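You operate a simulated robot arm through the tools that you are given. There is no shell and no other tool. Be economical: measure what you need, move in short steps, check, and stop when the job is done.

Carry out the task below with a simulated two-armed robot. There is one attempt and no reset: what you move stays moved.

## Task
Pick up the purple blank module with one hand, pass it to the other hand and put it on the top of the green bench.

The check looks at the end state, three seconds after you hand in, the way a careful person would. Anything else that was tipped, shoved, dropped, spilled or broken makes it a failure.

## Robot
Two 7-joint arms with two-finger parallel grippers on one trunk, on a base that drives. Base frame: it is fixed to the floor where the robot stands at the start and does not move with it; the origin is under the middle of the robot, x ahead of it, y to its left, z up; the surface under the hand at the start is at about z = 760. Lengths are in mm, angles in rad, forces in N, time in s.
The left shoulder is at the start at [110, 169, 1475], the right one opposite. With the tool pointing down near the work surface each hand reaches from about 320 to 700 mm from the robot's upright axis, wherever it stands, measured 20 degrees to its own side. Places, roughly: top of the green bench [-1100, -2500, 800]. Payload 1.57 kg a hand.
The TCP of each hand is the grasp point between the finger pads, 30 mm short of the fingertips. In the tool frame z runs along the fingers and y along their closing line. The gripper opens to 80 mm. The fingers are 17 mm wide and 12 mm thick; the gripper's body (40 by 82 mm) begins 80 mm behind the TCP.
Orientation is that of the tool frame in the base frame, as a unit quaternion [w, x, y, z]. With the fingers straight down and closing along the base's y, the tool's x points along the base's -x, its y along +y and its z along -z.

## Interface
- The arms move only by the tool jog_arm. It takes "left_moves", "right_moves" or both (then of equal length, played together; a hand with none holds still); each is a list that holds one entry, the list of rows, each a list of 7 numbers: the finger opening in mm, from 0 to 80, then the shift along the base's x, y, z in units of 20 mm (1.0 is 20 mm), then the turn, a rotation vector about the base's x, y, z in units of 5 degrees (1.0 is 5 degrees). In form: [[[claw, tx, ty, tz, ax, ay, az], ...]]. A call has 1 to 8 rows; each row shifts and turns the commanded pose from where the row before left it. A call with a number of a shift or a turn outside -1 to 1 is refused whole. Each row takes 0.2 s and may step no farther than 50 mm and 0.15 rad from the row before; otherwise, or with a gripper value out of range, the whole call is refused. A pose out of reach is approached as far as the arm can. The call stops where the force on the tool passes 40 N (or 10 N more than at its start, if that is more) or the arm is blocked; 0.2 s more then pass. Each finger travels about 72 mm/s and halts on what it meets, pressing with about 37 N; the grip force reading is that of the motor and also rises with nothing between the fingers. The clock runs only during rows and for 0.2 s after the last one: add rows that do not move to give the fingers time. It gives the time, the measured TCP pose, the force on the tool (base axes), the opening and the grip force at its end, in the units of the frame above (readings bear some noise), with the torque about the TCP (base axes, N m) and any sound that the robot's microphone picked up.
- Cameras (640 x 400 px; columns grow to the right, rows downward): "scene" is now at [152.1, -30.3, 1656.1]; the picture's right is [-0.41, -0.91, 0.00], its down [-0.71, 0.31, -0.63] and it looks along [0.58, -0.26, -0.77] (base axes); focal length 274 px, centre (320, 200). "left" rides on the left gripper at [72, 7, -122] in its tool frame; the picture's right is [-0.09, 1.00, 0.00], its down [-0.84, -0.08, -0.54] and it looks along [-0.54, -0.05, 0.84] (tool axes); focal length 238 px, centre (320, 200). "right" rides on the right gripper at [72, -7, -122] in its tool frame; the picture's right is [0.09, 1.00, 0.00], its down [-0.84, 0.08, -0.54] and it looks along [-0.54, 0.05, 0.84] (tool axes); focal length 238 px, centre (320, 200). There is no depth. A picture from a camera that has moved, and an enlarged one, comes with that camera's place and axes in the base frame and with its lens.
- snapshot(camera): a new picture of that camera. It takes no simulated time.
- move_column(by): slides the trunk up (or, below 0, down) by that many mm; the arms and the scene camera ride with it, the base frame stays. It gives what a move gives, with no picture.
- base_move(legs): drives the robot by 1 to 6 legs, each [ahead, left, turn to the left] in mm, mm and rad, along the robot's own axes; the way and the turn of a leg run together, so that a leg with both is an arc; at most 1500 mm and 3.142 rad a leg. The arms and the cameras ride along, it lands a little off, and it stops where it bumps. It gives what a move gives.
- pan_tilt(pan, tilt): turns the head with the scene camera to pan (to the left, within 1.501 rad either way) and tilt (down, from -0.506 to 1.204), counted from straight ahead of the robot. It gives what a move gives.
- close_up(camera, box): a new picture of the part [left, top, right, bottom] of that camera's present view, enlarged. It takes no simulated time.
- finish_job(): hands the job in; it is judged then, once.

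Go step by step. Nothing tells you exact positions but the pictures and the camera data: compare them with the known pose of the tool, close in by small moves and look again before you grip or let go. The budget is 120 turns and 88 pictures, counting those below and the enlarged ones. Unless the task says otherwise, let go and move clear before handing in, and close with one line.

The tools are called after "Request:" by a JSON object that holds its "name" and its "arguments". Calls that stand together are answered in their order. jog_arm: Moves the arms, as the interface text tells. Its arguments: {"type":"object","properties":{"left_moves":{"type":"array"},"right_moves":{"type":"array"}},"required":[]} The other tools are called the same way: move_column (by) slides the trunk up or down; base_move (legs) drives the base; pan_tilt (pan, tilt) turns the head that bears the scene camera; snapshot (camera) takes a picture; close_up (camera, box) takes an enlarged picture of a part of a camera's view; finish_job () hands the job in.

At the start:

```text
clock: 0.0
left_tool_pos: [708.6, 61.0, 1077.1]
left_tcp_rot: [0.001, -0.001, 1.0, 0.0]
left_contact_force: [-0.5, -0.2, 0.3]
left_torque: [0.01, -0.03, -0.03]
left_width: 79.9
left_gripper_force: 0.0
right_tool_pos: [530.9, -446.4, 994.4]
right_tcp_rot: [0.001, -0.001, 1.0, 0.0]
right_contact_force: [0.0, 0.1, 0.4]
right_torque: [0.01, 0.01, 0.03]
right_width: 80.0
right_gripper_force: 0.0
trunk travel left (down, up): [-789.0, 101.0]
robot x, y, heading: [-0.3, -0.4, -0.004]
head pan, tilt: [-0.417, 0.885]
```

scene: 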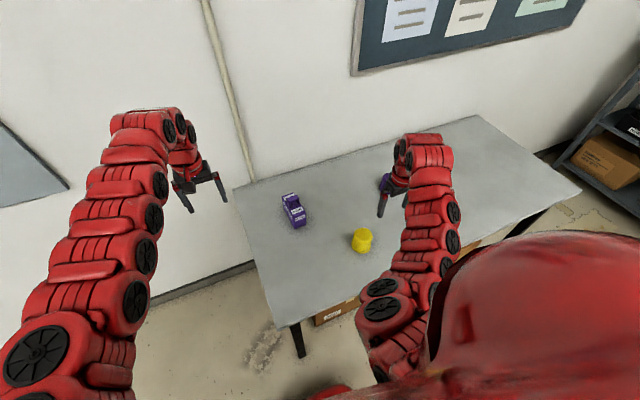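
right: 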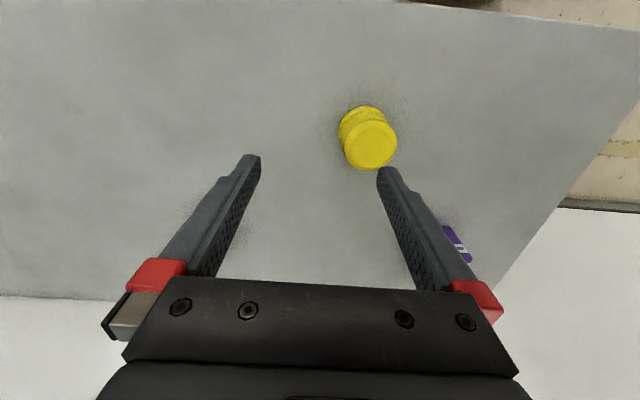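
left: 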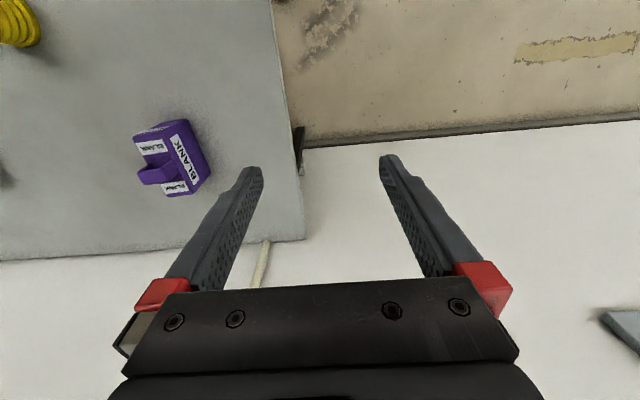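

I see a purple module labelled BLANK at roughly [800, -200, 780], a yellow object near it, and another purple thing behind the right gripper. I'll look closer before planning.

Request:
{"name": "close_up", "arguments": {"camera": "scene", "box": [240, 150, 440, 275]}}

Request:
{"name": "close_up", "arguments": {"camera": "left", "box": [80, 80, 280, 230]}}

Request:
{"name": "close_up", "arguments": {"camera": "right", "box": [300, 80, 540, 280]}}

```text
3.20 times, centred on (340, 212) of scene
camera zoom: at [152.1, -30.3, 1656.1], right [-0.41, -0.91, 0.0], down [-0.71, 0.31, -0.63], along [0.58, -0.26, -0.77], focal length 877 px, centre (256, 160)
```

zoom: 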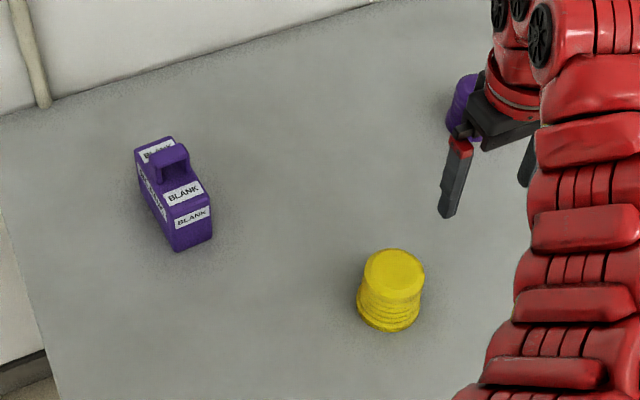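

```text
2.67 times, centred on (180, 155) of left
camera zoom: at [636.9, 67.8, 1198.2], right [0.09, 1.0, 0.0], down [0.84, -0.08, 0.54], along [0.54, -0.05, -0.84], focal length 636 px, centre (693, 320)
```

zoom: 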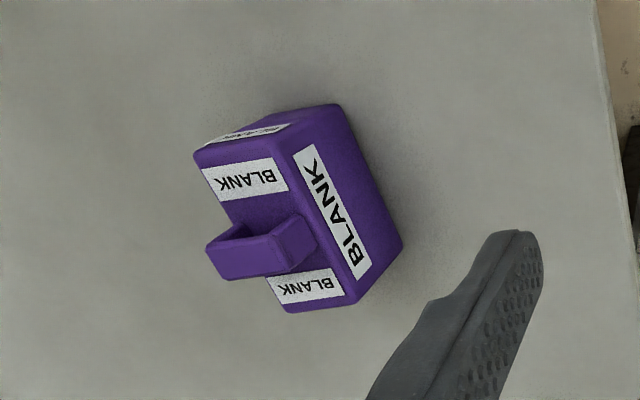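

```text
2.00 times, centred on (420, 180) of right
camera zoom: at [458.8, -454.9, 1115.3], right [-0.09, 1.0, 0.0], down [0.84, 0.08, 0.54], along [0.54, 0.05, -0.84], focal length 477 px, centre (120, 240)
```

zoom: 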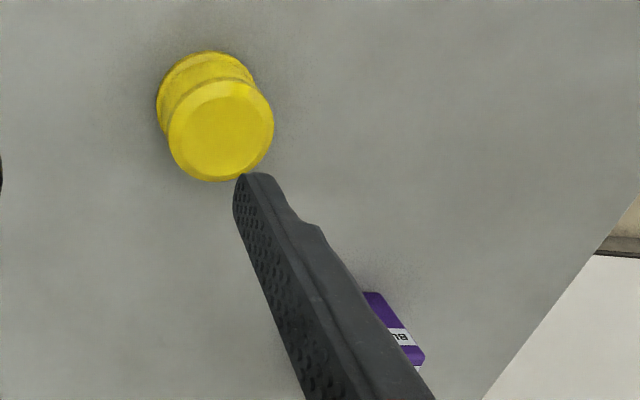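

The module is about 105 (x) × 52 (y) × 80 mm, centred near [780, -200], with a handle on top. It's out of comfortable reach, so I'll check the space in front of the base before driving ahead.

Request:
{"name": "pan_tilt", "arguments": {"pan": -0.1, "tilt": 1.2}}

Request:
{"name": "snapshot", "arguments": {"camera": "scene"}}

```text
clock: 0.8
left_tool_pos: [708.7, 61.9, 1078.7]
left_tcp_rot: [-0.001, 0.0, 1.0, -0.001]
left_contact_force: [-0.2, -0.7, -0.2]
left_torque: [-0.05, -0.01, 0.02]
left_width: 80.1
left_gripper_force: 0.0
right_tool_pos: [529.7, -447.1, 994.9]
right_tcp_rot: [0.0, 0.0, 1.0, 0.0]
right_contact_force: [-0.3, 0.3, 0.0]
right_torque: [0.01, 0.0, -0.02]
right_width: 79.8
right_gripper_force: 0.0
trunk travel left (down, up): [-789.0, 101.0]
robot x, y, heading: [1.9, -0.7, 0.002]
head pan, tilt: [-0.099, 1.201]
```

```text
81 pictures are left
camera scene: at [138.0, -5.0, 1635.2], right [-0.1, -0.99, 0.0], down [-0.93, 0.09, -0.36], along [0.36, -0.04, -0.93], focal length 274 px, centre (320, 200)
```

scene: 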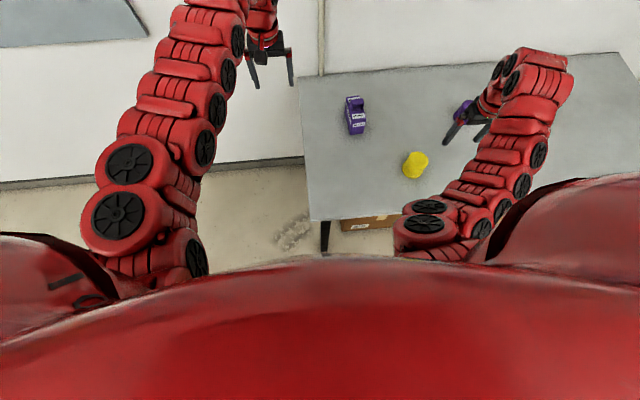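

The table edge is at about x = 408 and nothing sits in front of the base. I'll drive 120 mm ahead, with both hands well above the objects.

Request:
{"name": "base_move", "arguments": {"legs": [[120, 0, 0]]}}

Request:
{"name": "pan_tilt", "arguments": {"pan": -0.3, "tilt": 0.9}}

Request:
{"name": "snapshot", "arguments": {"camera": "scene"}}

Request:
{"name": "close_up", "arguments": {"camera": "left", "box": [0, 100, 240, 300]}}

```text
clock: 2.0
left_tool_pos: [825.6, 61.7, 1077.8]
left_tcp_rot: [0.0, 0.0, 1.0, 0.0]
left_contact_force: [-1.6, 0.7, 0.5]
left_torque: [-0.01, 0.01, 0.0]
left_width: 79.8
left_gripper_force: 0.1
right_tool_pos: [646.8, -447.5, 995.4]
right_tcp_rot: [0.001, 0.0, 1.0, 0.0]
right_contact_force: [-0.4, 0.0, -0.2]
right_torque: [0.0, 0.0, 0.01]
right_width: 80.1
right_gripper_force: 0.1
trunk travel left (down, up): [-789.0, 101.0]
robot x, y, heading: [118.7, 1.8, -0.004]
head pan, tilt: [-0.099, 1.201]
```

```text
clock: 2.8
left_tool_pos: [826.7, 60.8, 1076.2]
left_tcp_rot: [0.0, 0.0, 1.0, -0.001]
left_contact_force: [-0.4, 0.2, 0.5]
left_torque: [0.03, -0.02, -0.02]
left_width: 80.2
left_gripper_force: 0.1
right_tool_pos: [648.9, -446.5, 994.3]
right_tcp_rot: [0.0, 0.0, 1.0, -0.001]
right_contact_force: [-0.1, 0.5, -0.4]
right_torque: [-0.01, 0.0, -0.01]
right_width: 80.3
right_gripper_force: 0.0
trunk travel left (down, up): [-789.0, 101.0]
robot x, y, heading: [119.6, 2.4, 0.001]
head pan, tilt: [-0.3, 0.901]
```

```text
80 pictures are left
camera scene: at [272.5, -21.8, 1654.9], right [-0.3, -0.96, 0.0], down [-0.75, 0.23, -0.62], along [0.59, -0.18, -0.78], focal length 274 px, centre (320, 200)
```

scene: 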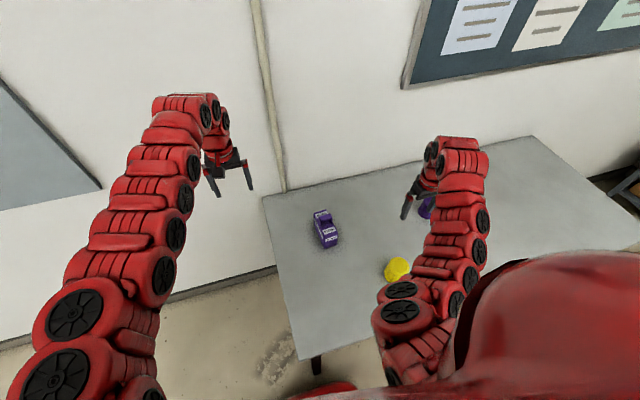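

```text
2.00 times, centred on (120, 200) of left
camera zoom: at [755.0, 67.3, 1198.1], right [0.09, 1.0, 0.0], down [0.84, -0.08, 0.54], along [0.54, -0.05, -0.84], focal length 477 px, centre (720, 200)
```

zoom: 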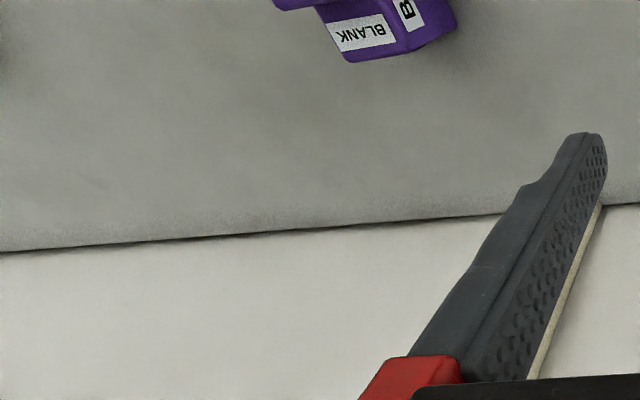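

The base moved cleanly. I'll bring the right hand over the module and draw the left back.

Request:
{"name": "jog_arm", "arguments": {"left_moves": [[[80, -1, 0.5, 0, 0, 0, 0], [80, -1, 0.5, 0, 0, 0, 0], [80, -1, 0.5, 0, 0, 0, 0], [80, -1, 0.5, 0, 0, 0, 0], [80, -1, 0.5, 0, 0, 0, 0], [80, -1, 0.5, 0, 0, 0, 0], [80, -1, 0.5, 0, 0, 0, 0], [80, -1, 0.5, 0, 0, 0, 0]]], "right_moves": [[[80, 0.2, 1, 0, 0, 0, 0], [80, 0.2, 1, 0, 0, 0, 0], [80, 0.2, 1, 0, 0, 0, 0], [80, 0.2, 1, 0, 0, 0, 0], [80, 0.2, 1, 0, 0, 0, 0], [80, 0.2, 1, 0, 0, 0, 0], [80, 0.2, 1, 0, 0, 0, 0], [80, 0.2, 1, 0, 0, 0, 0]]]}}

Request:
{"name": "jog_arm", "arguments": {"left_moves": [[[80, -1, 0, 0, 0, 0, 0], [80, -1, 0, 0, 0, 0, 0], [80, -1, 0, 0, 0, 0, 0], [80, -1, 0, 0, 0, 0, 0]]], "right_moves": [[[80, 0, 1, 0, 0, 0, 0], [80, 0, 1, 0, 0, 0, 0], [80, 0, 1, 0, 0, 0, 0], [80, 0, 1, 0, 0, 0, 0]]]}}

Request:
{"name": "snapshot", "arguments": {"camera": "right"}}

```text
clock: 4.6
left_tool_pos: [757.1, 95.3, 1076.3]
left_tcp_rot: [-0.001, 0.0, 1.0, 0.0]
left_contact_force: [-0.2, 0.4, 0.6]
left_torque: [0.0, -0.01, 0.02]
left_width: 80.0
left_gripper_force: 0.0
left hand out of reach, approached as far as the arm can: row 4, 5, 6, 7, 8
right_tool_pos: [685.1, -287.8, 984.2]
right_tcp_rot: [0.002, 0.0, 1.0, 0.0]
right_contact_force: [0.6, 0.7, 0.2]
right_torque: [0.0, 0.01, -0.01]
right_width: 80.0
right_gripper_force: 0.0
right hand out of reach, approached as far as the arm can: row 2, 4, 6
trunk travel left (down, up): [-789.0, 101.0]
robot x, y, heading: [119.4, 5.2, -0.002]
head pan, tilt: [-0.3, 0.901]
```

```text
clock: 5.6
left_tool_pos: [756.8, 95.0, 1076.8]
left_tcp_rot: [0.0, 0.001, 1.0, 0.0]
left_contact_force: [0.5, -0.5, 0.7]
left_torque: [-0.05, -0.01, -0.03]
left_width: 80.0
left_gripper_force: 0.1
left hand out of reach, approached as far as the arm can: row 1, 2, 3, 4
right_tool_pos: [685.2, -206.9, 980.3]
right_tcp_rot: [0.003, 0.001, 1.0, 0.0]
right_contact_force: [0.2, -0.3, 0.1]
right_torque: [-0.02, 0.03, 0.0]
right_width: 80.0
right_gripper_force: 0.1
right hand out of reach, approached as far as the arm can: row 2
trunk travel left (down, up): [-789.0, 101.0]
robot x, y, heading: [117.6, 1.4, -0.001]
head pan, tilt: [-0.3, 0.901]
```

```text
78 pictures are left
camera right: at [612.8, -217.0, 1101.3], right [-0.09, 1.0, 0.0], down [0.83, 0.08, 0.55], along [0.54, 0.05, -0.84], focal length 238 px, centre (320, 200)
```

right: 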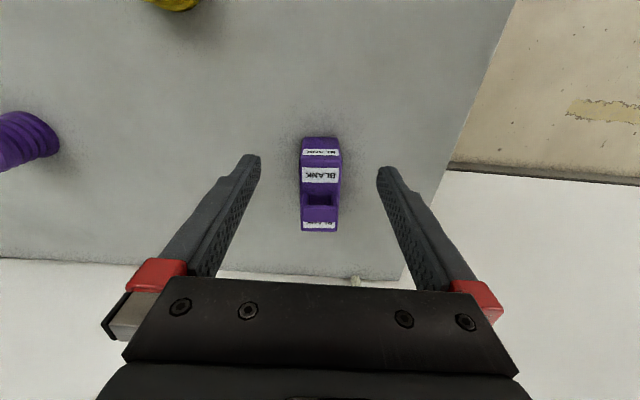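

The right hand is aligned in y with the module. I'll enlarge the view to measure the module and handle.

Request:
{"name": "close_up", "arguments": {"camera": "right", "box": [260, 120, 388, 240]}}

```text
3.33 times, centred on (324, 180) of right
camera zoom: at [612.8, -217.0, 1101.3], right [-0.09, 1.0, 0.0], down [0.83, 0.08, 0.55], along [0.54, 0.05, -0.84], focal length 794 px, centre (307, 267)
```

zoom: 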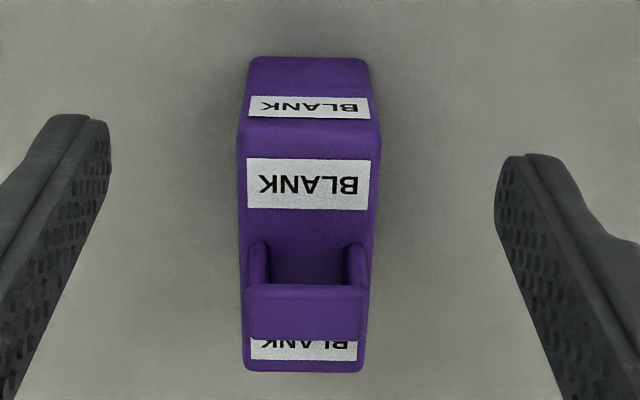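

The module is centred at about [779, -202], yawed about +5°, with its top at z≈841 and a handle bridge up to about 875. I'll descend a bit and move forward, watching reach.

Request:
{"name": "jog_arm", "arguments": {"right_moves": [[[80, 0, 0, -1, 0, 0, 1], [80, 0.5, 0, -0.7, 0, 0, 0], [80, 1, 0.1, 0, 0, 0, 0], [80, 1, 0.1, 0, 0, 0, 0], [80, 1, 0.1, 0, 0, 0, 0], [80, 1, 0, 0, 0, 0, 0]]]}}

Request:
{"name": "snapshot", "arguments": {"camera": "right"}}

```text
clock: 7.0
left_tool_pos: [757.4, 95.6, 1077.7]
left_tcp_rot: [0.0, 0.001, 1.0, 0.0]
left_contact_force: [-0.2, -0.1, -0.5]
left_torque: [0.0, -0.03, -0.01]
left_width: 79.9
left_gripper_force: 0.0
right_tool_pos: [775.9, -204.0, 947.8]
right_tcp_rot: [0.0, -0.044, 0.999, 0.0]
right_contact_force: [0.2, 0.5, 0.4]
right_torque: [0.03, 0.01, -0.01]
right_width: 79.8
right_gripper_force: 0.0
trunk travel left (down, up): [-789.0, 101.0]
robot x, y, heading: [117.5, 1.9, 0.002]
head pan, tilt: [-0.3, 0.901]
```

```text
76 pictures are left
camera right: at [704.8, -217.8, 1067.9], right [-0.18, 0.98, 0.0], down [0.83, 0.15, 0.54], along [0.53, 0.1, -0.84], focal length 238 px, centre (320, 200)
```

right: 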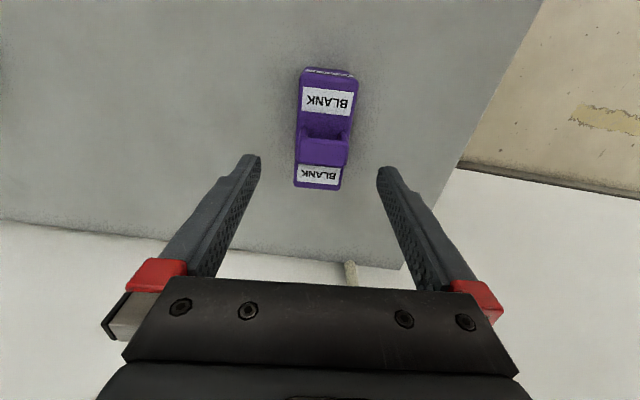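

Fingers and module are aligned (centre about [780, -200], yaw 5°). I'll descend most of the way straddling it, then check.

Request:
{"name": "jog_arm", "arguments": {"right_moves": [[[80, 0.2, 0.18, -1, 0, 0, 0], [80, 0, 0, -1, 0, 0, 0], [80, 0, 0, -1, 0, 0, 0], [80, 0, 0, -0.7, 0, 0, 0]]]}}

Request:
{"name": "snapshot", "arguments": {"camera": "right"}}

Request:
{"name": "close_up", "arguments": {"camera": "scene", "box": [250, 150, 450, 275]}}

```text
clock: 8.0
left_tool_pos: [756.4, 95.2, 1076.5]
left_tcp_rot: [0.0, 0.001, 1.0, 0.0]
left_contact_force: [-0.2, 0.1, 0.4]
left_torque: [-0.01, -0.03, -0.03]
left_width: 79.9
left_gripper_force: 0.1
right_tool_pos: [780.0, -200.5, 873.5]
right_tcp_rot: [0.0, -0.043, 0.999, 0.001]
right_contact_force: [0.2, -0.3, -0.1]
right_torque: [-0.02, 0.0, -0.03]
right_width: 80.3
right_gripper_force: 0.0
trunk travel left (down, up): [-789.0, 101.0]
robot x, y, heading: [115.7, -1.5, 0.001]
head pan, tilt: [-0.3, 0.901]
```

```text
75 pictures are left
camera right: at [708.0, -214.3, 994.0], right [-0.18, 0.98, 0.0], down [0.83, 0.15, 0.54], along [0.53, 0.1, -0.84], focal length 238 px, centre (320, 200)
```

right: 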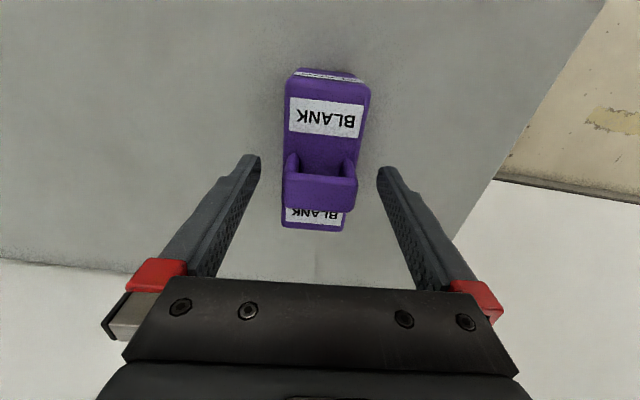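

```text
3.20 times, centred on (350, 212) of scene
camera zoom: at [272.7, -21.7, 1654.9], right [-0.3, -0.96, 0.0], down [-0.75, 0.23, -0.62], along [0.59, -0.18, -0.78], focal length 877 px, centre (224, 160)
```

zoom: 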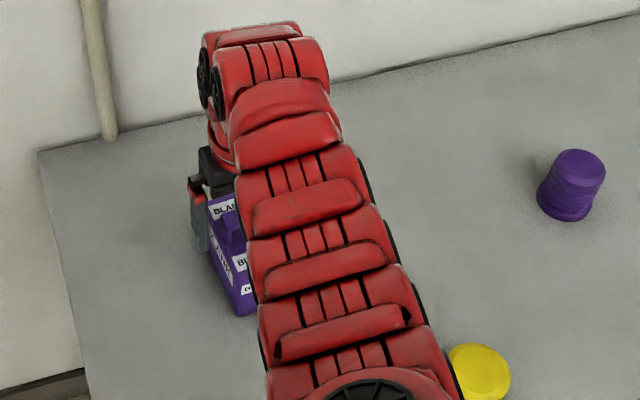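

The fingers straddle the body evenly. I'll go down to z≈830 and close.

Request:
{"name": "jog_arm", "arguments": {"right_moves": [[[80, 0, 0, -1, 0, 0, 0], [80, 0, 0, -1, 0, 0, 0], [80, 0, 0, -0.15, 0, 0, 0], [60, 0, 0, 0, 0, 0, 0], [40, 0, 0, 0, 0, 0, 0], [30, 0, 0, 0, 0, 0, 0], [30, 0, 0, 0, 0, 0, 0]]]}}

Request:
{"name": "snapshot", "arguments": {"camera": "right"}}

```text
clock: 9.6
left_tool_pos: [756.9, 94.9, 1076.8]
left_tcp_rot: [0.0, -0.001, 1.0, 0.0]
left_contact_force: [-0.3, -0.1, 0.0]
left_torque: [-0.04, 0.0, -0.03]
left_width: 80.0
left_gripper_force: 0.0
right_tool_pos: [779.4, -199.4, 830.5]
right_tcp_rot: [0.001, -0.043, 0.999, -0.001]
right_contact_force: [0.3, -0.7, 1.4]
right_torque: [0.07, -0.12, -0.04]
right_width: 51.5
right_gripper_force: 36.8
trunk travel left (down, up): [-789.0, 101.0]
robot x, y, heading: [122.3, 4.2, 0.0]
head pan, tilt: [-0.3, 0.901]
```

```text
73 pictures are left
camera right: at [707.7, -214.2, 951.2], right [-0.18, 0.98, 0.0], down [0.83, 0.15, 0.54], along [0.53, 0.1, -0.84], focal length 238 px, centre (320, 200)
```

right: 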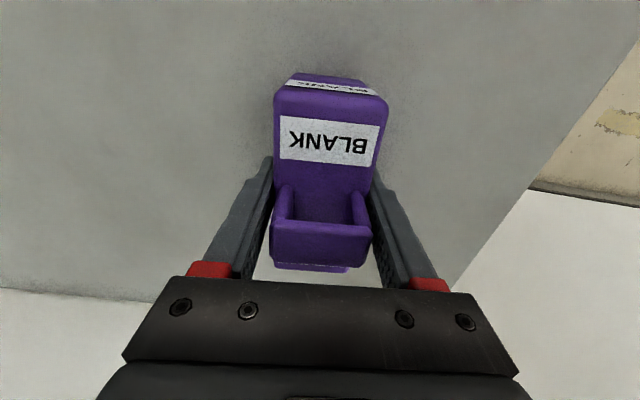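

The grip is 51.5 mm wide at 37 N, as expected. I'll lift straight up 100 mm.

Request:
{"name": "jog_arm", "arguments": {"right_moves": [[[30, 0, 0, 1, 0, 0, 0], [30, 0, 0, 1, 0, 0, 0], [30, 0, 0, 1, 0, 0, 0], [30, 0, 0, 1, 0, 0, 0], [30, 0, 0, 1, 0, 0, 0]]]}}

Request:
{"name": "snapshot", "arguments": {"camera": "right"}}

```text
clock: 10.8
left_tool_pos: [756.2, 94.8, 1077.3]
left_tcp_rot: [0.0, 0.0, 1.0, 0.0]
left_contact_force: [0.3, -0.8, -0.1]
left_torque: [-0.02, 0.01, -0.01]
left_width: 80.1
left_gripper_force: 0.0
right_tool_pos: [780.0, -199.1, 931.2]
right_tcp_rot: [0.0, -0.044, 0.999, 0.0]
right_contact_force: [-0.2, -0.4, -0.4]
right_torque: [0.01, -0.01, -0.01]
right_width: 51.7
right_gripper_force: 37.0
trunk travel left (down, up): [-789.0, 101.0]
robot x, y, heading: [121.4, -2.8, -0.003]
head pan, tilt: [-0.3, 0.901]
```

```text
72 pictures are left
camera right: at [707.9, -213.3, 1051.6], right [-0.18, 0.98, 0.0], down [0.83, 0.15, 0.54], along [0.53, 0.1, -0.84], focal length 238 px, centre (320, 200)
```

right: 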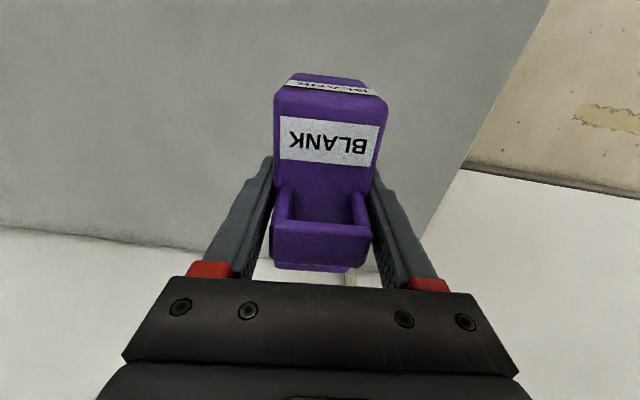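

The module is off the table. I'll raise the trunk for clearance and look right and left to learn the room before backing off.

Request:
{"name": "move_column", "arguments": {"by": 95}}

Request:
{"name": "base_move", "arguments": {"legs": [[-250, 0, 0]]}}

Request:
{"name": "pan_tilt", "arguments": {"pan": -1.5, "tilt": 0.45}}

Request:
{"name": "snapshot", "arguments": {"camera": "scene"}}

```text
clock: 12.1
left_tool_pos: [757.1, 95.6, 1172.1]
left_tcp_rot: [0.0, 0.0, 1.0, -0.001]
left_contact_force: [-0.2, -0.2, -0.8]
left_torque: [0.0, -0.01, -0.03]
left_width: 79.9
left_gripper_force: 0.1
right_tool_pos: [778.9, -199.6, 1024.6]
right_tcp_rot: [-0.001, -0.043, 0.999, -0.001]
right_contact_force: [0.0, -0.3, -0.4]
right_torque: [-0.01, -0.01, 0.01]
right_width: 51.4
right_gripper_force: 37.1
trunk travel left (down, up): [-884.0, 6.0]
robot x, y, heading: [118.4, 2.1, 0.001]
head pan, tilt: [-0.3, 0.901]
```

```text
clock: 14.0
left_tool_pos: [506.2, 95.6, 1171.6]
left_tcp_rot: [-0.001, 0.001, 1.0, 0.0]
left_contact_force: [0.9, -0.2, -0.4]
left_torque: [0.02, 0.02, 0.02]
left_width: 80.1
left_gripper_force: 0.0
right_tool_pos: [527.7, -198.6, 1024.6]
right_tcp_rot: [-0.001, -0.043, 0.999, 0.0]
right_contact_force: [-0.4, -0.3, -0.9]
right_torque: [0.01, 0.01, -0.01]
right_width: 51.5
right_gripper_force: 36.6
trunk travel left (down, up): [-884.0, 6.0]
robot x, y, heading: [-132.7, -1.2, -0.001]
head pan, tilt: [-0.3, 0.901]
```

```text
clock: 15.4
left_tool_pos: [505.0, 94.2, 1171.6]
left_tcp_rot: [0.0, 0.001, 1.0, 0.0]
left_contact_force: [0.2, -0.5, 0.6]
left_torque: [-0.01, 0.01, 0.01]
left_width: 79.9
left_gripper_force: 0.0
right_tool_pos: [526.1, -198.6, 1024.8]
right_tcp_rot: [0.001, -0.043, 0.999, 0.0]
right_contact_force: [0.2, 0.1, -1.1]
right_torque: [0.02, -0.01, -0.03]
right_width: 51.6
right_gripper_force: 37.1
trunk travel left (down, up): [-884.0, 6.0]
robot x, y, heading: [-134.8, -0.2, -0.002]
head pan, tilt: [-1.499, 0.45]
```

```text
71 pictures are left
camera scene: at [-45.3, -91.0, 1788.3], right [-1.0, -0.07, 0.0], down [-0.03, 0.43, -0.9], along [0.06, -0.9, -0.44], focal length 274 px, centre (320, 200)
```

scene: 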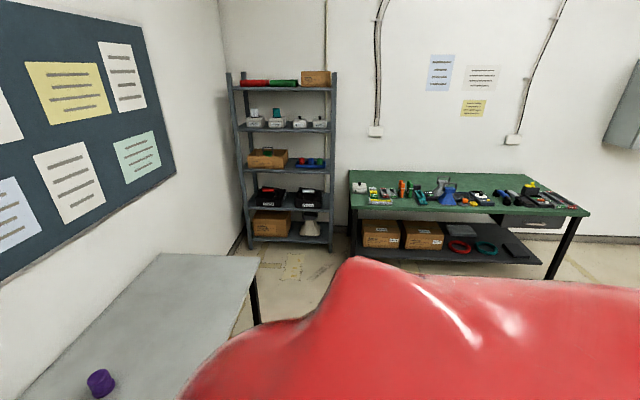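

The green bench is visible to the right, with clutter along the back. I'll zoom in for free space.

Request:
{"name": "close_up", "arguments": {"camera": "scene", "box": [330, 150, 610, 290]}}

```text
2.29 times, centred on (470, 220) of scene
camera zoom: at [-45.3, -91.0, 1788.3], right [-1.0, -0.07, 0.0], down [-0.03, 0.43, -0.9], along [0.06, -0.9, -0.44], focal length 626 px, centre (-23, 154)
```

zoom: 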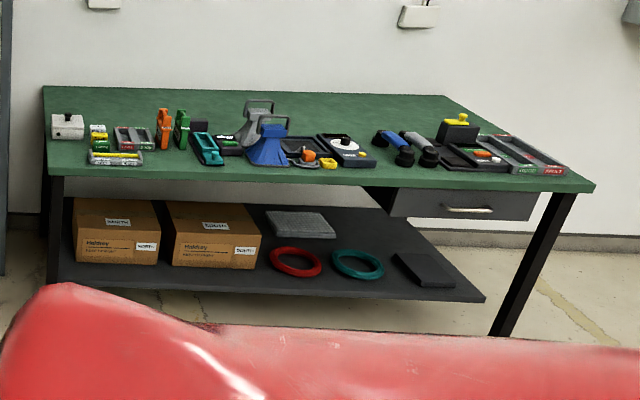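

The bench spans about x -1940..-160, y -2840..-1985, with a free strip along its front edge. I'll do the handover here: the right hand yaws +85° and draws back off the table, while the left turns to point right, pitched 30° down.

Request:
{"name": "jog_arm", "arguments": {"left_moves": [[[80, -0.4, -0.1, -0.8, -0.55, 0.55, 0.952], [80, -0.4, -0.1, -0.8, -0.55, 0.55, 0.952], [80, -0.4, -0.1, -0.8, -0.55, 0.55, 0.952], [80, -0.4, -0.1, -0.8, -0.55, 0.55, 0.952], [80, -0.5, -0.1, -0.6, -0.55, 0.55, 0.952], [80, -0.5, -0.1, -0.6, -0.55, 0.55, 0.952], [80, -0.5, -0.1, -0.6, -0.55, 0.55, 0.952], [80, -0.5, -0.1, -0.6, -0.55, 0.55, 0.952]]], "right_moves": [[[30, -0.62, 0.14, -0.28, 0, 0, 1], [30, -0.62, 0.14, -0.28, 0, 0, 1], [30, -0.62, 0.14, -0.28, 0, 0, 1], [30, -0.62, 0.14, -0.28, 0, 0, 1], [30, -0.62, 0.14, -0.28, 0, 0, 1], [30, -0.62, 0.14, -0.28, 0, 0, 1], [30, -0.62, 0.14, -0.28, 0, 0, 1], [30, -0.62, 0.14, -0.28, 0, 0, 1]]]}}

Request:
{"name": "pan_tilt", "arguments": {"pan": -0.1, "tilt": 0.9}}

Request:
{"name": "snapshot", "arguments": {"camera": "scene"}}

```text
clock: 17.2
left_tool_pos: [433.4, 79.5, 1061.1]
left_tcp_rot: [-0.186, -0.322, 0.909, -0.187]
left_contact_force: [-0.2, -0.2, 0.4]
left_torque: [-0.01, -0.03, -0.02]
left_width: 80.0
left_gripper_force: 0.0
right_tool_pos: [427.3, -175.3, 981.7]
right_tcp_rot: [0.001, -0.384, 0.924, 0.001]
right_contact_force: [0.8, 0.2, -0.9]
right_torque: [-0.01, 0.02, 0.0]
right_width: 51.6
right_gripper_force: 36.8
trunk travel left (down, up): [-884.0, 6.0]
robot x, y, heading: [-134.8, 2.0, -0.0]
head pan, tilt: [-1.499, 0.45]
```

```text
clock: 18.7
left_tool_pos: [433.0, 78.8, 1059.2]
left_tcp_rot: [-0.187, -0.322, 0.909, -0.187]
left_contact_force: [-0.7, -0.2, -0.2]
left_torque: [-0.01, 0.02, 0.0]
left_width: 79.8
left_gripper_force: 0.0
right_tool_pos: [426.8, -177.5, 980.7]
right_tcp_rot: [0.001, -0.381, 0.924, 0.002]
right_contact_force: [-1.0, -0.2, -1.4]
right_torque: [0.05, 0.0, -0.01]
right_width: 51.5
right_gripper_force: 36.8
trunk travel left (down, up): [-884.0, 6.0]
robot x, y, heading: [-133.9, 2.4, -0.004]
head pan, tilt: [-0.099, 0.901]
```

```text
69 pictures are left
camera scene: at [23.4, -6.9, 1750.0], right [-0.1, -0.99, 0.0], down [-0.78, 0.08, -0.62], along [0.62, -0.06, -0.78], focal length 274 px, centre (320, 200)
```

scene: 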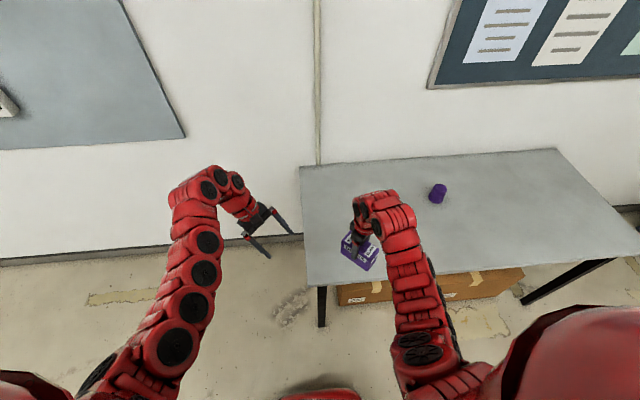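

Both arms follow well. I'll continue the remaining turns.

Request:
{"name": "jog_arm", "arguments": {"left_moves": [[[80, -0.65, -0.15, -0.33, -0.55, 0.55, 0.952], [80, -0.65, -0.15, -0.33, -0.55, 0.55, 0.952], [80, -0.65, -0.15, -0.33, -0.55, 0.55, 0.952], [80, -0.65, -0.15, -0.33, -0.55, 0.55, 0.952], [80, -0.65, -0.15, -0.33, -0.55, 0.55, 0.952], [80, -0.65, -0.15, -0.33, -0.55, 0.55, 0.952], [80, -0.65, -0.15, -0.33, -0.55, 0.55, 0.952], [80, -0.65, -0.15, -0.33, -0.55, 0.55, 0.952]]], "right_moves": [[[30, -0.62, 0.14, -0.28, 0, 0, 1], [30, -0.62, 0.14, -0.28, 0, 0, 1], [30, -0.62, 0.14, -0.28, 0, 0, 1], [30, -0.62, 0.14, -0.28, 0, 0, 1], [30, -0.62, 0.14, -0.28, 0, 0, 1], [30, -0.62, 0.14, -0.28, 0, 0, 1], [30, -0.62, 0.14, -0.28, 0, 0, 1], [30, -0.62, 0.14, -0.28, 0, 0, 1]]]}}

Request:
{"name": "jog_arm", "arguments": {"left_moves": [[[80, -0.65, -0.15, -0.33, -0.55, 0.55, 0.952]]], "right_moves": [[[30, -0.62, 0.14, -0.28, 0, 0, 1]]]}}

Request:
{"name": "snapshot", "arguments": {"camera": "scene"}}

Request:
{"name": "snapshot", "arguments": {"camera": "left"}}

```text
clock: 20.5
left_tool_pos: [364.0, 55.0, 984.8]
left_tcp_rot: [-0.339, -0.586, 0.654, -0.339]
left_contact_force: [-0.2, -0.1, -0.1]
left_torque: [-0.02, -0.03, 0.02]
left_width: 80.1
left_gripper_force: 0.0
left hand out of reach, approached as far as the arm can: row 2, 3, 4, 5, 6, 7, 8
right_tool_pos: [328.8, -153.9, 936.3]
right_tcp_rot: [0.001, -0.675, 0.738, 0.0]
right_contact_force: [-0.6, -0.5, -0.7]
right_torque: [-0.02, 0.01, 0.02]
right_width: 51.4
right_gripper_force: 36.7
trunk travel left (down, up): [-884.0, 6.0]
robot x, y, heading: [-134.9, 1.7, -0.008]
head pan, tilt: [-0.099, 0.901]
```

```text
clock: 20.9
left_tool_pos: [354.2, 51.0, 974.0]
left_tcp_rot: [-0.354, -0.612, 0.612, -0.354]
left_contact_force: [0.2, -0.1, 0.7]
left_torque: [0.01, 0.01, 0.04]
left_width: 80.1
left_gripper_force: 0.0
left hand out of reach, approached as far as the arm can: row 1
right_tool_pos: [315.8, -152.0, 930.6]
right_tcp_rot: [0.0, -0.707, 0.707, 0.001]
right_contact_force: [-0.5, -0.8, -1.5]
right_torque: [-0.01, -0.01, -0.02]
right_width: 51.4
right_gripper_force: 37.1
trunk travel left (down, up): [-884.0, 6.0]
robot x, y, heading: [-131.0, 0.8, -0.001]
head pan, tilt: [-0.099, 0.901]
```

```text
68 pictures are left
camera scene: at [22.0, -7.5, 1750.1], right [-0.1, -0.99, 0.0], down [-0.78, 0.08, -0.62], along [0.62, -0.06, -0.78], focal length 274 px, centre (320, 200)
```

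scene: 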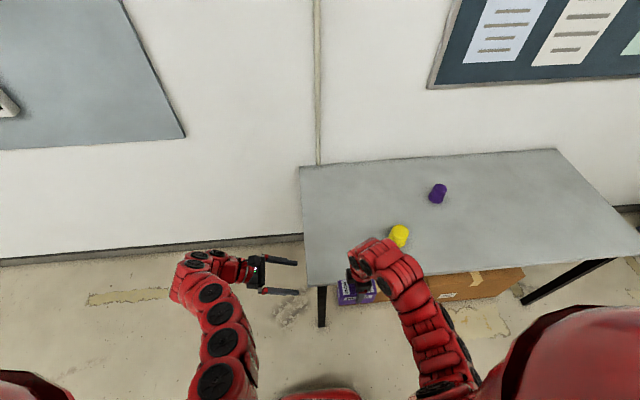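

```text
67 pictures are left
camera left: at [347.0, 121.2, 1096.3], right [-1.0, 0.05, -0.08], down [0.08, 0.89, -0.45], along [0.05, -0.46, -0.89], focal length 238 px, centre (320, 200)
```

left: 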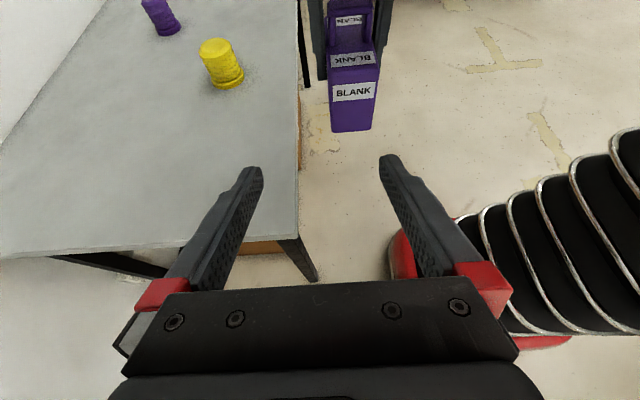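

The left can't come closer to the robot than x≈354, so I'll bring the module out to it: right hand +38 mm in x, left staged 150 mm back along its approach line.

Request:
{"name": "jog_arm", "arguments": {"left_moves": [[[80, 0, -0.9, -0.15, 0, 0, 0], [80, 0, -0.9, -0.15, 0, 0, 0]]], "right_moves": [[[30, 0.97, 0, 0, 0, 0, 0], [30, 0.97, 0, 0, 0, 0, 0]]]}}

Request:
{"name": "snapshot", "arguments": {"camera": "left"}}

```text
clock: 21.5
left_tool_pos: [355.5, 15.6, 968.9]
left_tcp_rot: [0.353, 0.613, -0.612, 0.354]
left_contact_force: [-0.1, 0.7, -0.5]
left_torque: [0.01, 0.0, 0.01]
left_width: 80.0
left_gripper_force: 0.1
right_tool_pos: [354.8, -151.9, 930.3]
right_tcp_rot: [0.001, -0.707, 0.707, 0.001]
right_contact_force: [0.4, 1.0, -1.6]
right_torque: [0.02, -0.02, -0.03]
right_width: 51.4
right_gripper_force: 37.5
trunk travel left (down, up): [-884.0, 6.0]
robot x, y, heading: [-135.6, 0.5, 0.001]
head pan, tilt: [-0.099, 0.901]
```

```text
66 pictures are left
camera left: at [348.3, 85.3, 1090.0], right [-1.0, 0.04, -0.08], down [0.08, 0.89, -0.45], along [0.05, -0.46, -0.89], focal length 238 px, centre (320, 200)
```

left: 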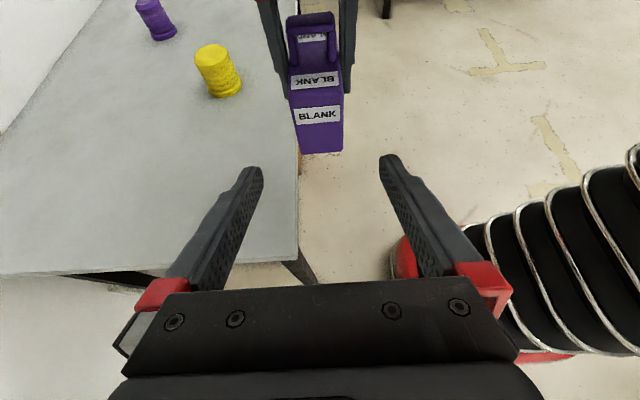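

The module end is centred at x≈355, y≈-98, just as computed. I'll advance along the tool axis 107 mm, then look.

Request:
{"name": "jog_arm", "arguments": {"left_moves": [[[80, 0, -0.93, -0.536, 0, 0, 0], [80, 0, -0.93, -0.536, 0, 0, 0], [80, 0, -0.93, -0.536, 0, 0, 0], [80, 0, -0.93, -0.536, 0, 0, 0], [80, 0, -0.93, -0.536, 0, 0, 0]]]}}

Request:
{"name": "snapshot", "arguments": {"camera": "left"}}

Request:
{"name": "snapshot", "arguments": {"camera": "scene"}}

```text
clock: 22.7
left_tool_pos: [354.7, -77.6, 915.0]
left_tcp_rot: [0.353, 0.613, -0.612, 0.353]
left_contact_force: [-0.1, -0.4, 0.0]
left_torque: [-0.01, 0.0, 0.03]
left_width: 80.0
left_gripper_force: 0.1
right_tool_pos: [355.7, -152.0, 929.4]
right_tcp_rot: [0.0, -0.706, 0.708, 0.001]
right_contact_force: [0.3, -0.9, -1.7]
right_torque: [-0.02, 0.02, 0.05]
right_width: 51.5
right_gripper_force: 36.7
trunk travel left (down, up): [-884.0, 6.0]
robot x, y, heading: [-131.8, -1.7, -0.008]
head pan, tilt: [-0.099, 0.901]
```

```text
65 pictures are left
camera left: at [348.0, -7.9, 1036.6], right [-1.0, 0.05, -0.08], down [0.08, 0.89, -0.45], along [0.05, -0.46, -0.89], focal length 238 px, centre (320, 200)
```

left: 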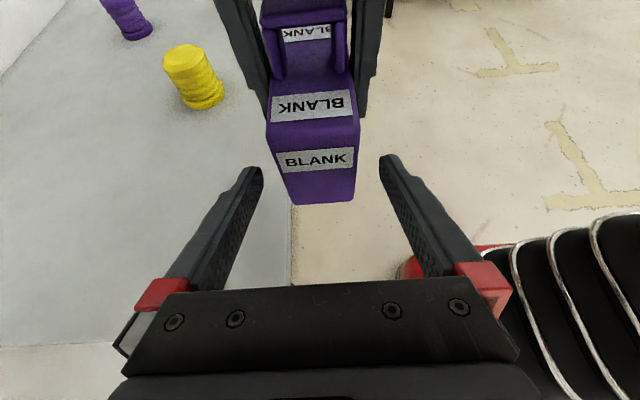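

```text
64 pictures are left
camera scene: at [23.5, -6.8, 1750.0], right [-0.1, -0.99, 0.0], down [-0.78, 0.08, -0.62], along [0.62, -0.06, -0.78], focal length 274 px, centre (320, 200)
```

scene: 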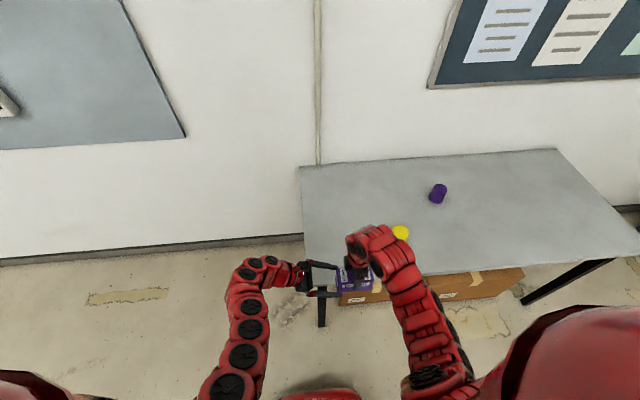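

Clear on all sides. I'll go the last 43 mm, then close the left fingers below the right fingertips.

Request:
{"name": "jog_arm", "arguments": {"left_moves": [[[80, 0, -0.93, -0.55, 0, 0, 0], [80, 0, -0.93, -0.55, 0, 0, 0], [60, 0, 0, 0, 0, 0, 0], [45, 0, 0, 0, 0, 0, 0], [30, 0, 0, 0, 0, 0, 0], [30, 0, 0, 0, 0, 0, 0]]]}}

Request:
{"name": "snapshot", "arguments": {"camera": "left"}}

Request:
{"name": "snapshot", "arguments": {"camera": "right"}}

```text
clock: 24.1
left_tool_pos: [354.8, -114.5, 891.8]
left_tcp_rot: [0.353, 0.612, -0.612, 0.354]
left_contact_force: [4.6, -0.2, -0.7]
left_torque: [-0.02, 0.37, -0.13]
left_width: 51.2
left_gripper_force: 37.3
right_tool_pos: [354.9, -151.9, 931.1]
right_tcp_rot: [0.001, -0.706, 0.708, 0.001]
right_contact_force: [-3.3, 0.6, 3.0]
right_torque: [0.09, -0.19, 0.27]
right_width: 51.2
right_gripper_force: 37.5
trunk travel left (down, up): [-884.0, 6.0]
robot x, y, heading: [-131.8, 5.4, -0.005]
head pan, tilt: [-0.099, 0.901]
```

```text
63 pictures are left
camera left: at [348.2, -44.8, 1014.4], right [-1.0, 0.05, -0.08], down [0.08, 0.89, -0.45], along [0.05, -0.46, -0.89], focal length 238 px, centre (320, 200)
```

left: 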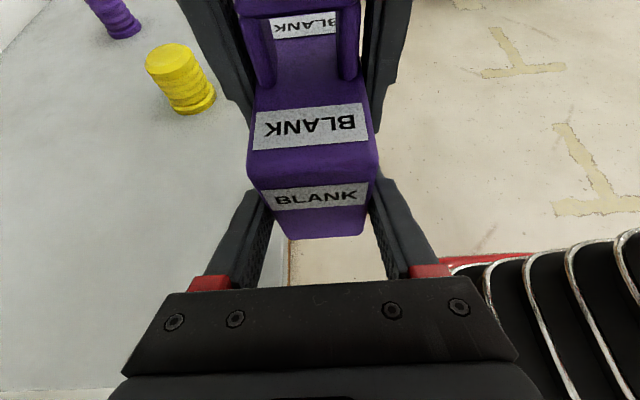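

```text
62 pictures are left
camera right: at [361.7, -225.2, 1051.1], right [-1.0, -0.09, 0.0], down [-0.08, 0.84, 0.54], along [-0.05, 0.54, -0.84], focal length 238 px, centre (320, 200)
```

right: 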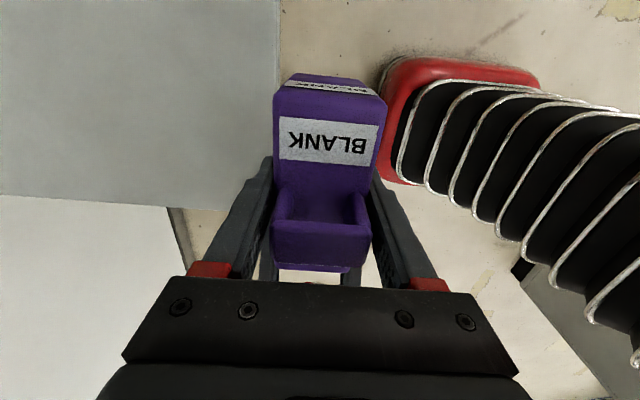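

The left hand grips at 51.2 mm and 37 N. I'll open the right hand and lift it straight up; the bars of the handle stay between its fingers.

Request:
{"name": "jog_arm", "arguments": {"right_moves": [[[45, 0, 0, 0, 0, 0, 0], [60, 0, 0, 0, 0, 0, 0], [80, 0, 0, 0, 0, 0, 0], [80, 0, 0, 0, 0, 0, 0], [80, 0, 0, 0.5, 0, 0, 0], [80, 0, 0, 1, 0, 0, 0]]]}}

Request:
{"name": "snapshot", "arguments": {"camera": "left"}}

```text
clock: 25.5
left_tool_pos: [354.9, -115.2, 892.2]
left_tcp_rot: [-0.353, -0.612, 0.613, -0.354]
left_contact_force: [-0.8, 0.4, -0.2]
left_torque: [0.04, 0.0, 0.0]
left_width: 51.3
left_gripper_force: 36.5
right_tool_pos: [354.2, -151.4, 961.3]
right_tcp_rot: [0.0, -0.706, 0.708, 0.0]
right_contact_force: [0.5, -0.3, -0.7]
right_torque: [0.0, -0.03, -0.02]
right_width: 79.7
right_gripper_force: 0.0
trunk travel left (down, up): [-884.0, 6.0]
robot x, y, heading: [-134.1, -1.6, 0.002]
head pan, tilt: [-0.099, 0.901]
```

```text
61 pictures are left
camera left: at [348.1, -44.9, 1014.4], right [-1.0, 0.05, -0.08], down [0.08, 0.89, -0.45], along [0.05, -0.46, -0.89], focal length 238 px, centre (320, 200)
```

left: 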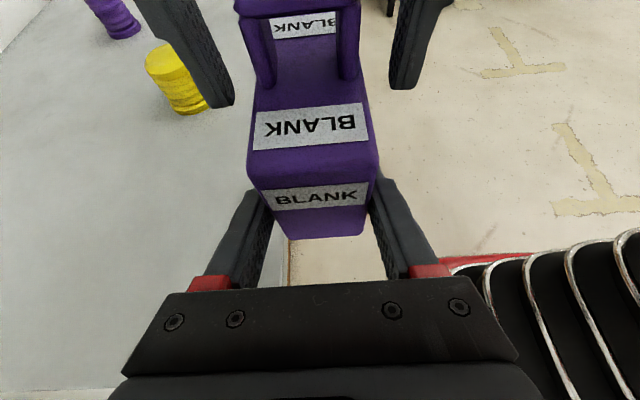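

The module stays steady in the left hand. I'll raise the right a bit more and withdraw it to the right.

Request:
{"name": "jog_arm", "arguments": {"right_moves": [[[80, 0, 0, 1, 0, 0, 0], [80, 0, 0, 1, 0, 0, 0], [80, 0, -1, 0.3, 0, 0, 0], [80, 0, -1, 0, 0, 0, 0], [80, 0, -1, 0, 0, 0, 0], [80, 0, -1, 0, 0, 0, 0], [80, 0, -1, 0, 0, 0, 0], [80, 0, -1, 0, 0, 0, 0]]]}}

Request:
{"name": "jog_arm", "arguments": {"right_moves": [[[80, 0, -1, 0, 0, 0, 0], [80, 0, -1, 0, 0, 0, 0], [80, 0, -1, 0, 0, 0, 0], [80, 0, -1, 0, 0, 0, 0]]], "left_moves": [[[30, 0, 0, 1, 0, 0, 0], [30, 0, 0, 1, 0, 0, 0], [30, 0, 0, 1, 0, 0, 0], [30, 0, 0, 1, 0, 0, 0]]]}}

Request:
{"name": "snapshot", "arguments": {"camera": "scene"}}

```text
clock: 27.3
left_tool_pos: [355.3, -115.2, 891.5]
left_tcp_rot: [-0.354, -0.612, 0.613, -0.354]
left_contact_force: [0.2, -0.4, 0.1]
left_torque: [0.08, 0.0, -0.02]
left_width: 51.7
left_gripper_force: 36.6
right_tool_pos: [353.7, -272.8, 1005.2]
right_tcp_rot: [0.0, -0.706, 0.708, 0.001]
right_contact_force: [-0.7, 0.0, -0.7]
right_torque: [0.01, 0.0, -0.02]
right_width: 79.8
right_gripper_force: 0.1
trunk travel left (down, up): [-884.0, 6.0]
robot x, y, heading: [-136.0, -0.4, -0.002]
head pan, tilt: [-0.099, 0.901]
```

```text
clock: 28.3
left_tool_pos: [353.1, -116.3, 972.1]
left_tcp_rot: [0.354, 0.612, -0.612, 0.353]
left_contact_force: [-0.2, 0.8, 0.0]
left_torque: [0.04, -0.01, 0.0]
left_width: 51.6
left_gripper_force: 37.1
right_tool_pos: [354.7, -351.5, 1006.9]
right_tcp_rot: [0.001, -0.707, 0.707, 0.0]
right_contact_force: [0.1, 0.5, -0.3]
right_torque: [0.0, 0.01, -0.01]
right_width: 79.9
right_gripper_force: 0.0
trunk travel left (down, up): [-884.0, 6.0]
robot x, y, heading: [-134.3, 2.4, -0.002]
head pan, tilt: [-0.099, 0.901]
```

```text
60 pictures are left
camera scene: at [22.8, -8.3, 1750.0], right [-0.1, -0.99, 0.0], down [-0.78, 0.08, -0.62], along [0.62, -0.06, -0.78], focal length 274 px, centre (320, 200)
```

scene: 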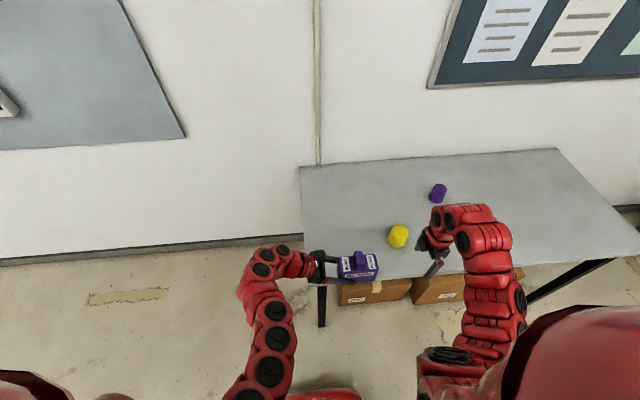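

The handover worked. I'll draw the right hand back a little, turn the robot to face the green bench, and check the view.

Request:
{"name": "jog_arm", "arguments": {"right_moves": [[[80, -1, -0.5, -0.3, 0, 0, 0], [80, -1, -0.5, -0.3, 0, 0, 0], [80, -1, -0.5, -0.3, 0, 0, 0], [80, -1, -0.5, -0.3, 0, 0, 0], [80, -1, -0.5, -0.3, 0, 0, 0], [80, -1, -0.5, -0.3, 0, 0, 0]]]}}

Request:
{"name": "base_move", "arguments": {"legs": [[0, 0, -1.571]]}}

Request:
{"name": "pan_tilt", "arguments": {"pan": 0, "tilt": 0.5}}

Request:
{"name": "snapshot", "arguments": {"camera": "scene"}}

```text
clock: 29.7
left_tool_pos: [354.6, -114.6, 971.6]
left_tcp_rot: [0.353, 0.613, -0.613, 0.354]
left_contact_force: [0.6, -0.3, -0.4]
left_torque: [0.04, -0.04, 0.0]
left_width: 51.5
left_gripper_force: 37.2
right_tool_pos: [233.3, -411.9, 969.9]
right_tcp_rot: [0.0, -0.707, 0.708, 0.001]
right_contact_force: [-0.6, 0.7, -0.1]
right_torque: [-0.03, -0.06, 0.0]
right_width: 79.8
right_gripper_force: 0.0
trunk travel left (down, up): [-884.0, 6.0]
robot x, y, heading: [-135.7, -0.2, 0.001]
head pan, tilt: [-0.099, 0.901]
```

```text
clock: 33.9
left_tool_pos: [-236.8, -492.2, 972.1]
left_tcp_rot: [-0.5, -0.011, 0.866, -0.006]
left_contact_force: [0.5, -1.2, -1.8]
left_torque: [0.03, -0.04, -0.02]
left_width: 51.7
left_gripper_force: 36.6
right_tool_pos: [-536.4, -379.4, 970.3]
right_tcp_rot: [0.001, -0.011, 1.0, 0.0]
right_contact_force: [0.5, 0.7, -0.4]
right_torque: [-0.01, 0.0, -0.02]
right_width: 80.1
right_gripper_force: 0.0
trunk travel left (down, up): [-884.0, 6.0]
robot x, y, heading: [-137.4, 0.3, -1.547]
head pan, tilt: [-0.099, 0.901]
```

```text
clock: 34.7
left_tool_pos: [-237.6, -489.9, 971.0]
left_tcp_rot: [-0.5, -0.01, 0.866, -0.007]
left_contact_force: [-0.1, 0.2, -1.2]
left_torque: [-0.03, -0.02, 0.0]
left_width: 51.1
left_gripper_force: 36.7
right_tool_pos: [-536.9, -378.9, 970.9]
right_tcp_rot: [0.001, -0.011, 1.0, 0.0]
right_contact_force: [0.3, -0.7, -0.3]
right_torque: [0.01, -0.01, 0.01]
right_width: 79.9
right_gripper_force: 0.2
trunk travel left (down, up): [-884.0, 6.0]
robot x, y, heading: [-136.7, -0.6, -1.549]
head pan, tilt: [0.0, 0.499]
```

```text
59 pictures are left
camera scene: at [-128.3, -170.4, 1783.8], right [-1.0, -0.02, 0.0], down [-0.01, 0.48, -0.88], along [0.02, -0.88, -0.48], focal length 274 px, centre (320, 200)
```

scene: 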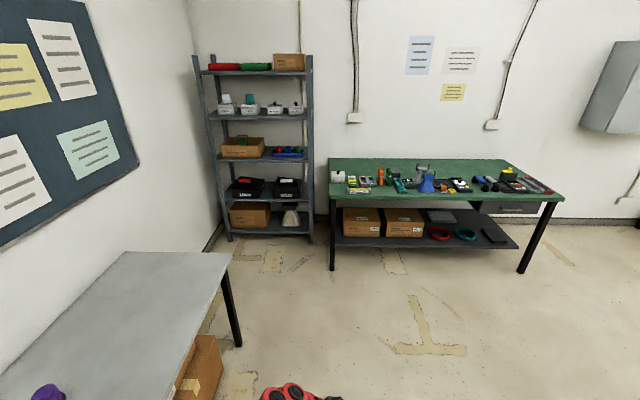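

The floor to the bench is clear. I'll drive most of the way, shifting toward the gap I noted near x≈-580.

Request:
{"name": "base_move", "arguments": {"legs": [[0, 0, -0.022], [1200, -290, 0]]}}

Request:
{"name": "pan_tilt", "arguments": {"pan": -0.1, "tilt": 0.75}}

Request:
{"name": "snapshot", "arguments": {"camera": "scene"}}

```text
clock: 41.3
left_tool_pos: [-538.0, -1686.2, 971.1]
left_tcp_rot: [-0.5, -0.001, 0.866, -0.001]
left_contact_force: [-0.2, 0.7, -0.7]
left_torque: [0.01, -0.04, 0.0]
left_width: 51.6
left_gripper_force: 37.1
right_tool_pos: [-834.9, -1566.2, 971.1]
right_tcp_rot: [0.001, 0.0, 1.0, 0.0]
right_contact_force: [0.0, 0.8, 0.3]
right_torque: [-0.02, 0.04, -0.01]
right_width: 80.0
right_gripper_force: 0.1
trunk travel left (down, up): [-884.0, 6.0]
robot x, y, heading: [-424.1, -1195.7, -1.574]
head pan, tilt: [0.0, 0.499]
```

```text
clock: 42.1
left_tool_pos: [-539.0, -1685.0, 972.1]
left_tcp_rot: [-0.5, 0.001, 0.866, 0.001]
left_contact_force: [0.6, 0.8, -1.3]
left_torque: [0.01, -0.01, 0.02]
left_width: 51.1
left_gripper_force: 37.2
right_tool_pos: [-835.2, -1565.6, 969.6]
right_tcp_rot: [0.001, 0.0, 1.0, 0.001]
right_contact_force: [0.6, 0.0, -0.4]
right_torque: [0.01, 0.0, 0.05]
right_width: 79.9
right_gripper_force: 0.2
trunk travel left (down, up): [-884.0, 6.0]
robot x, y, heading: [-426.5, -1198.1, -1.571]
head pan, tilt: [-0.099, 0.75]
```

```text
58 pictures are left
camera scene: at [-430.4, -1359.3, 1761.9], right [-1.0, 0.1, 0.0], down [0.07, 0.68, -0.73], along [-0.07, -0.73, -0.68], focal length 274 px, centre (320, 200)
```

scene: 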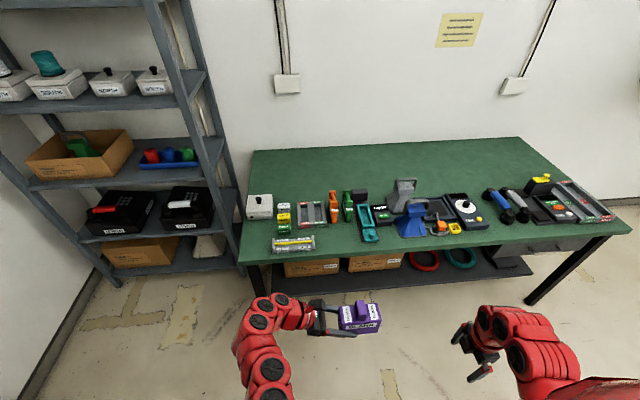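

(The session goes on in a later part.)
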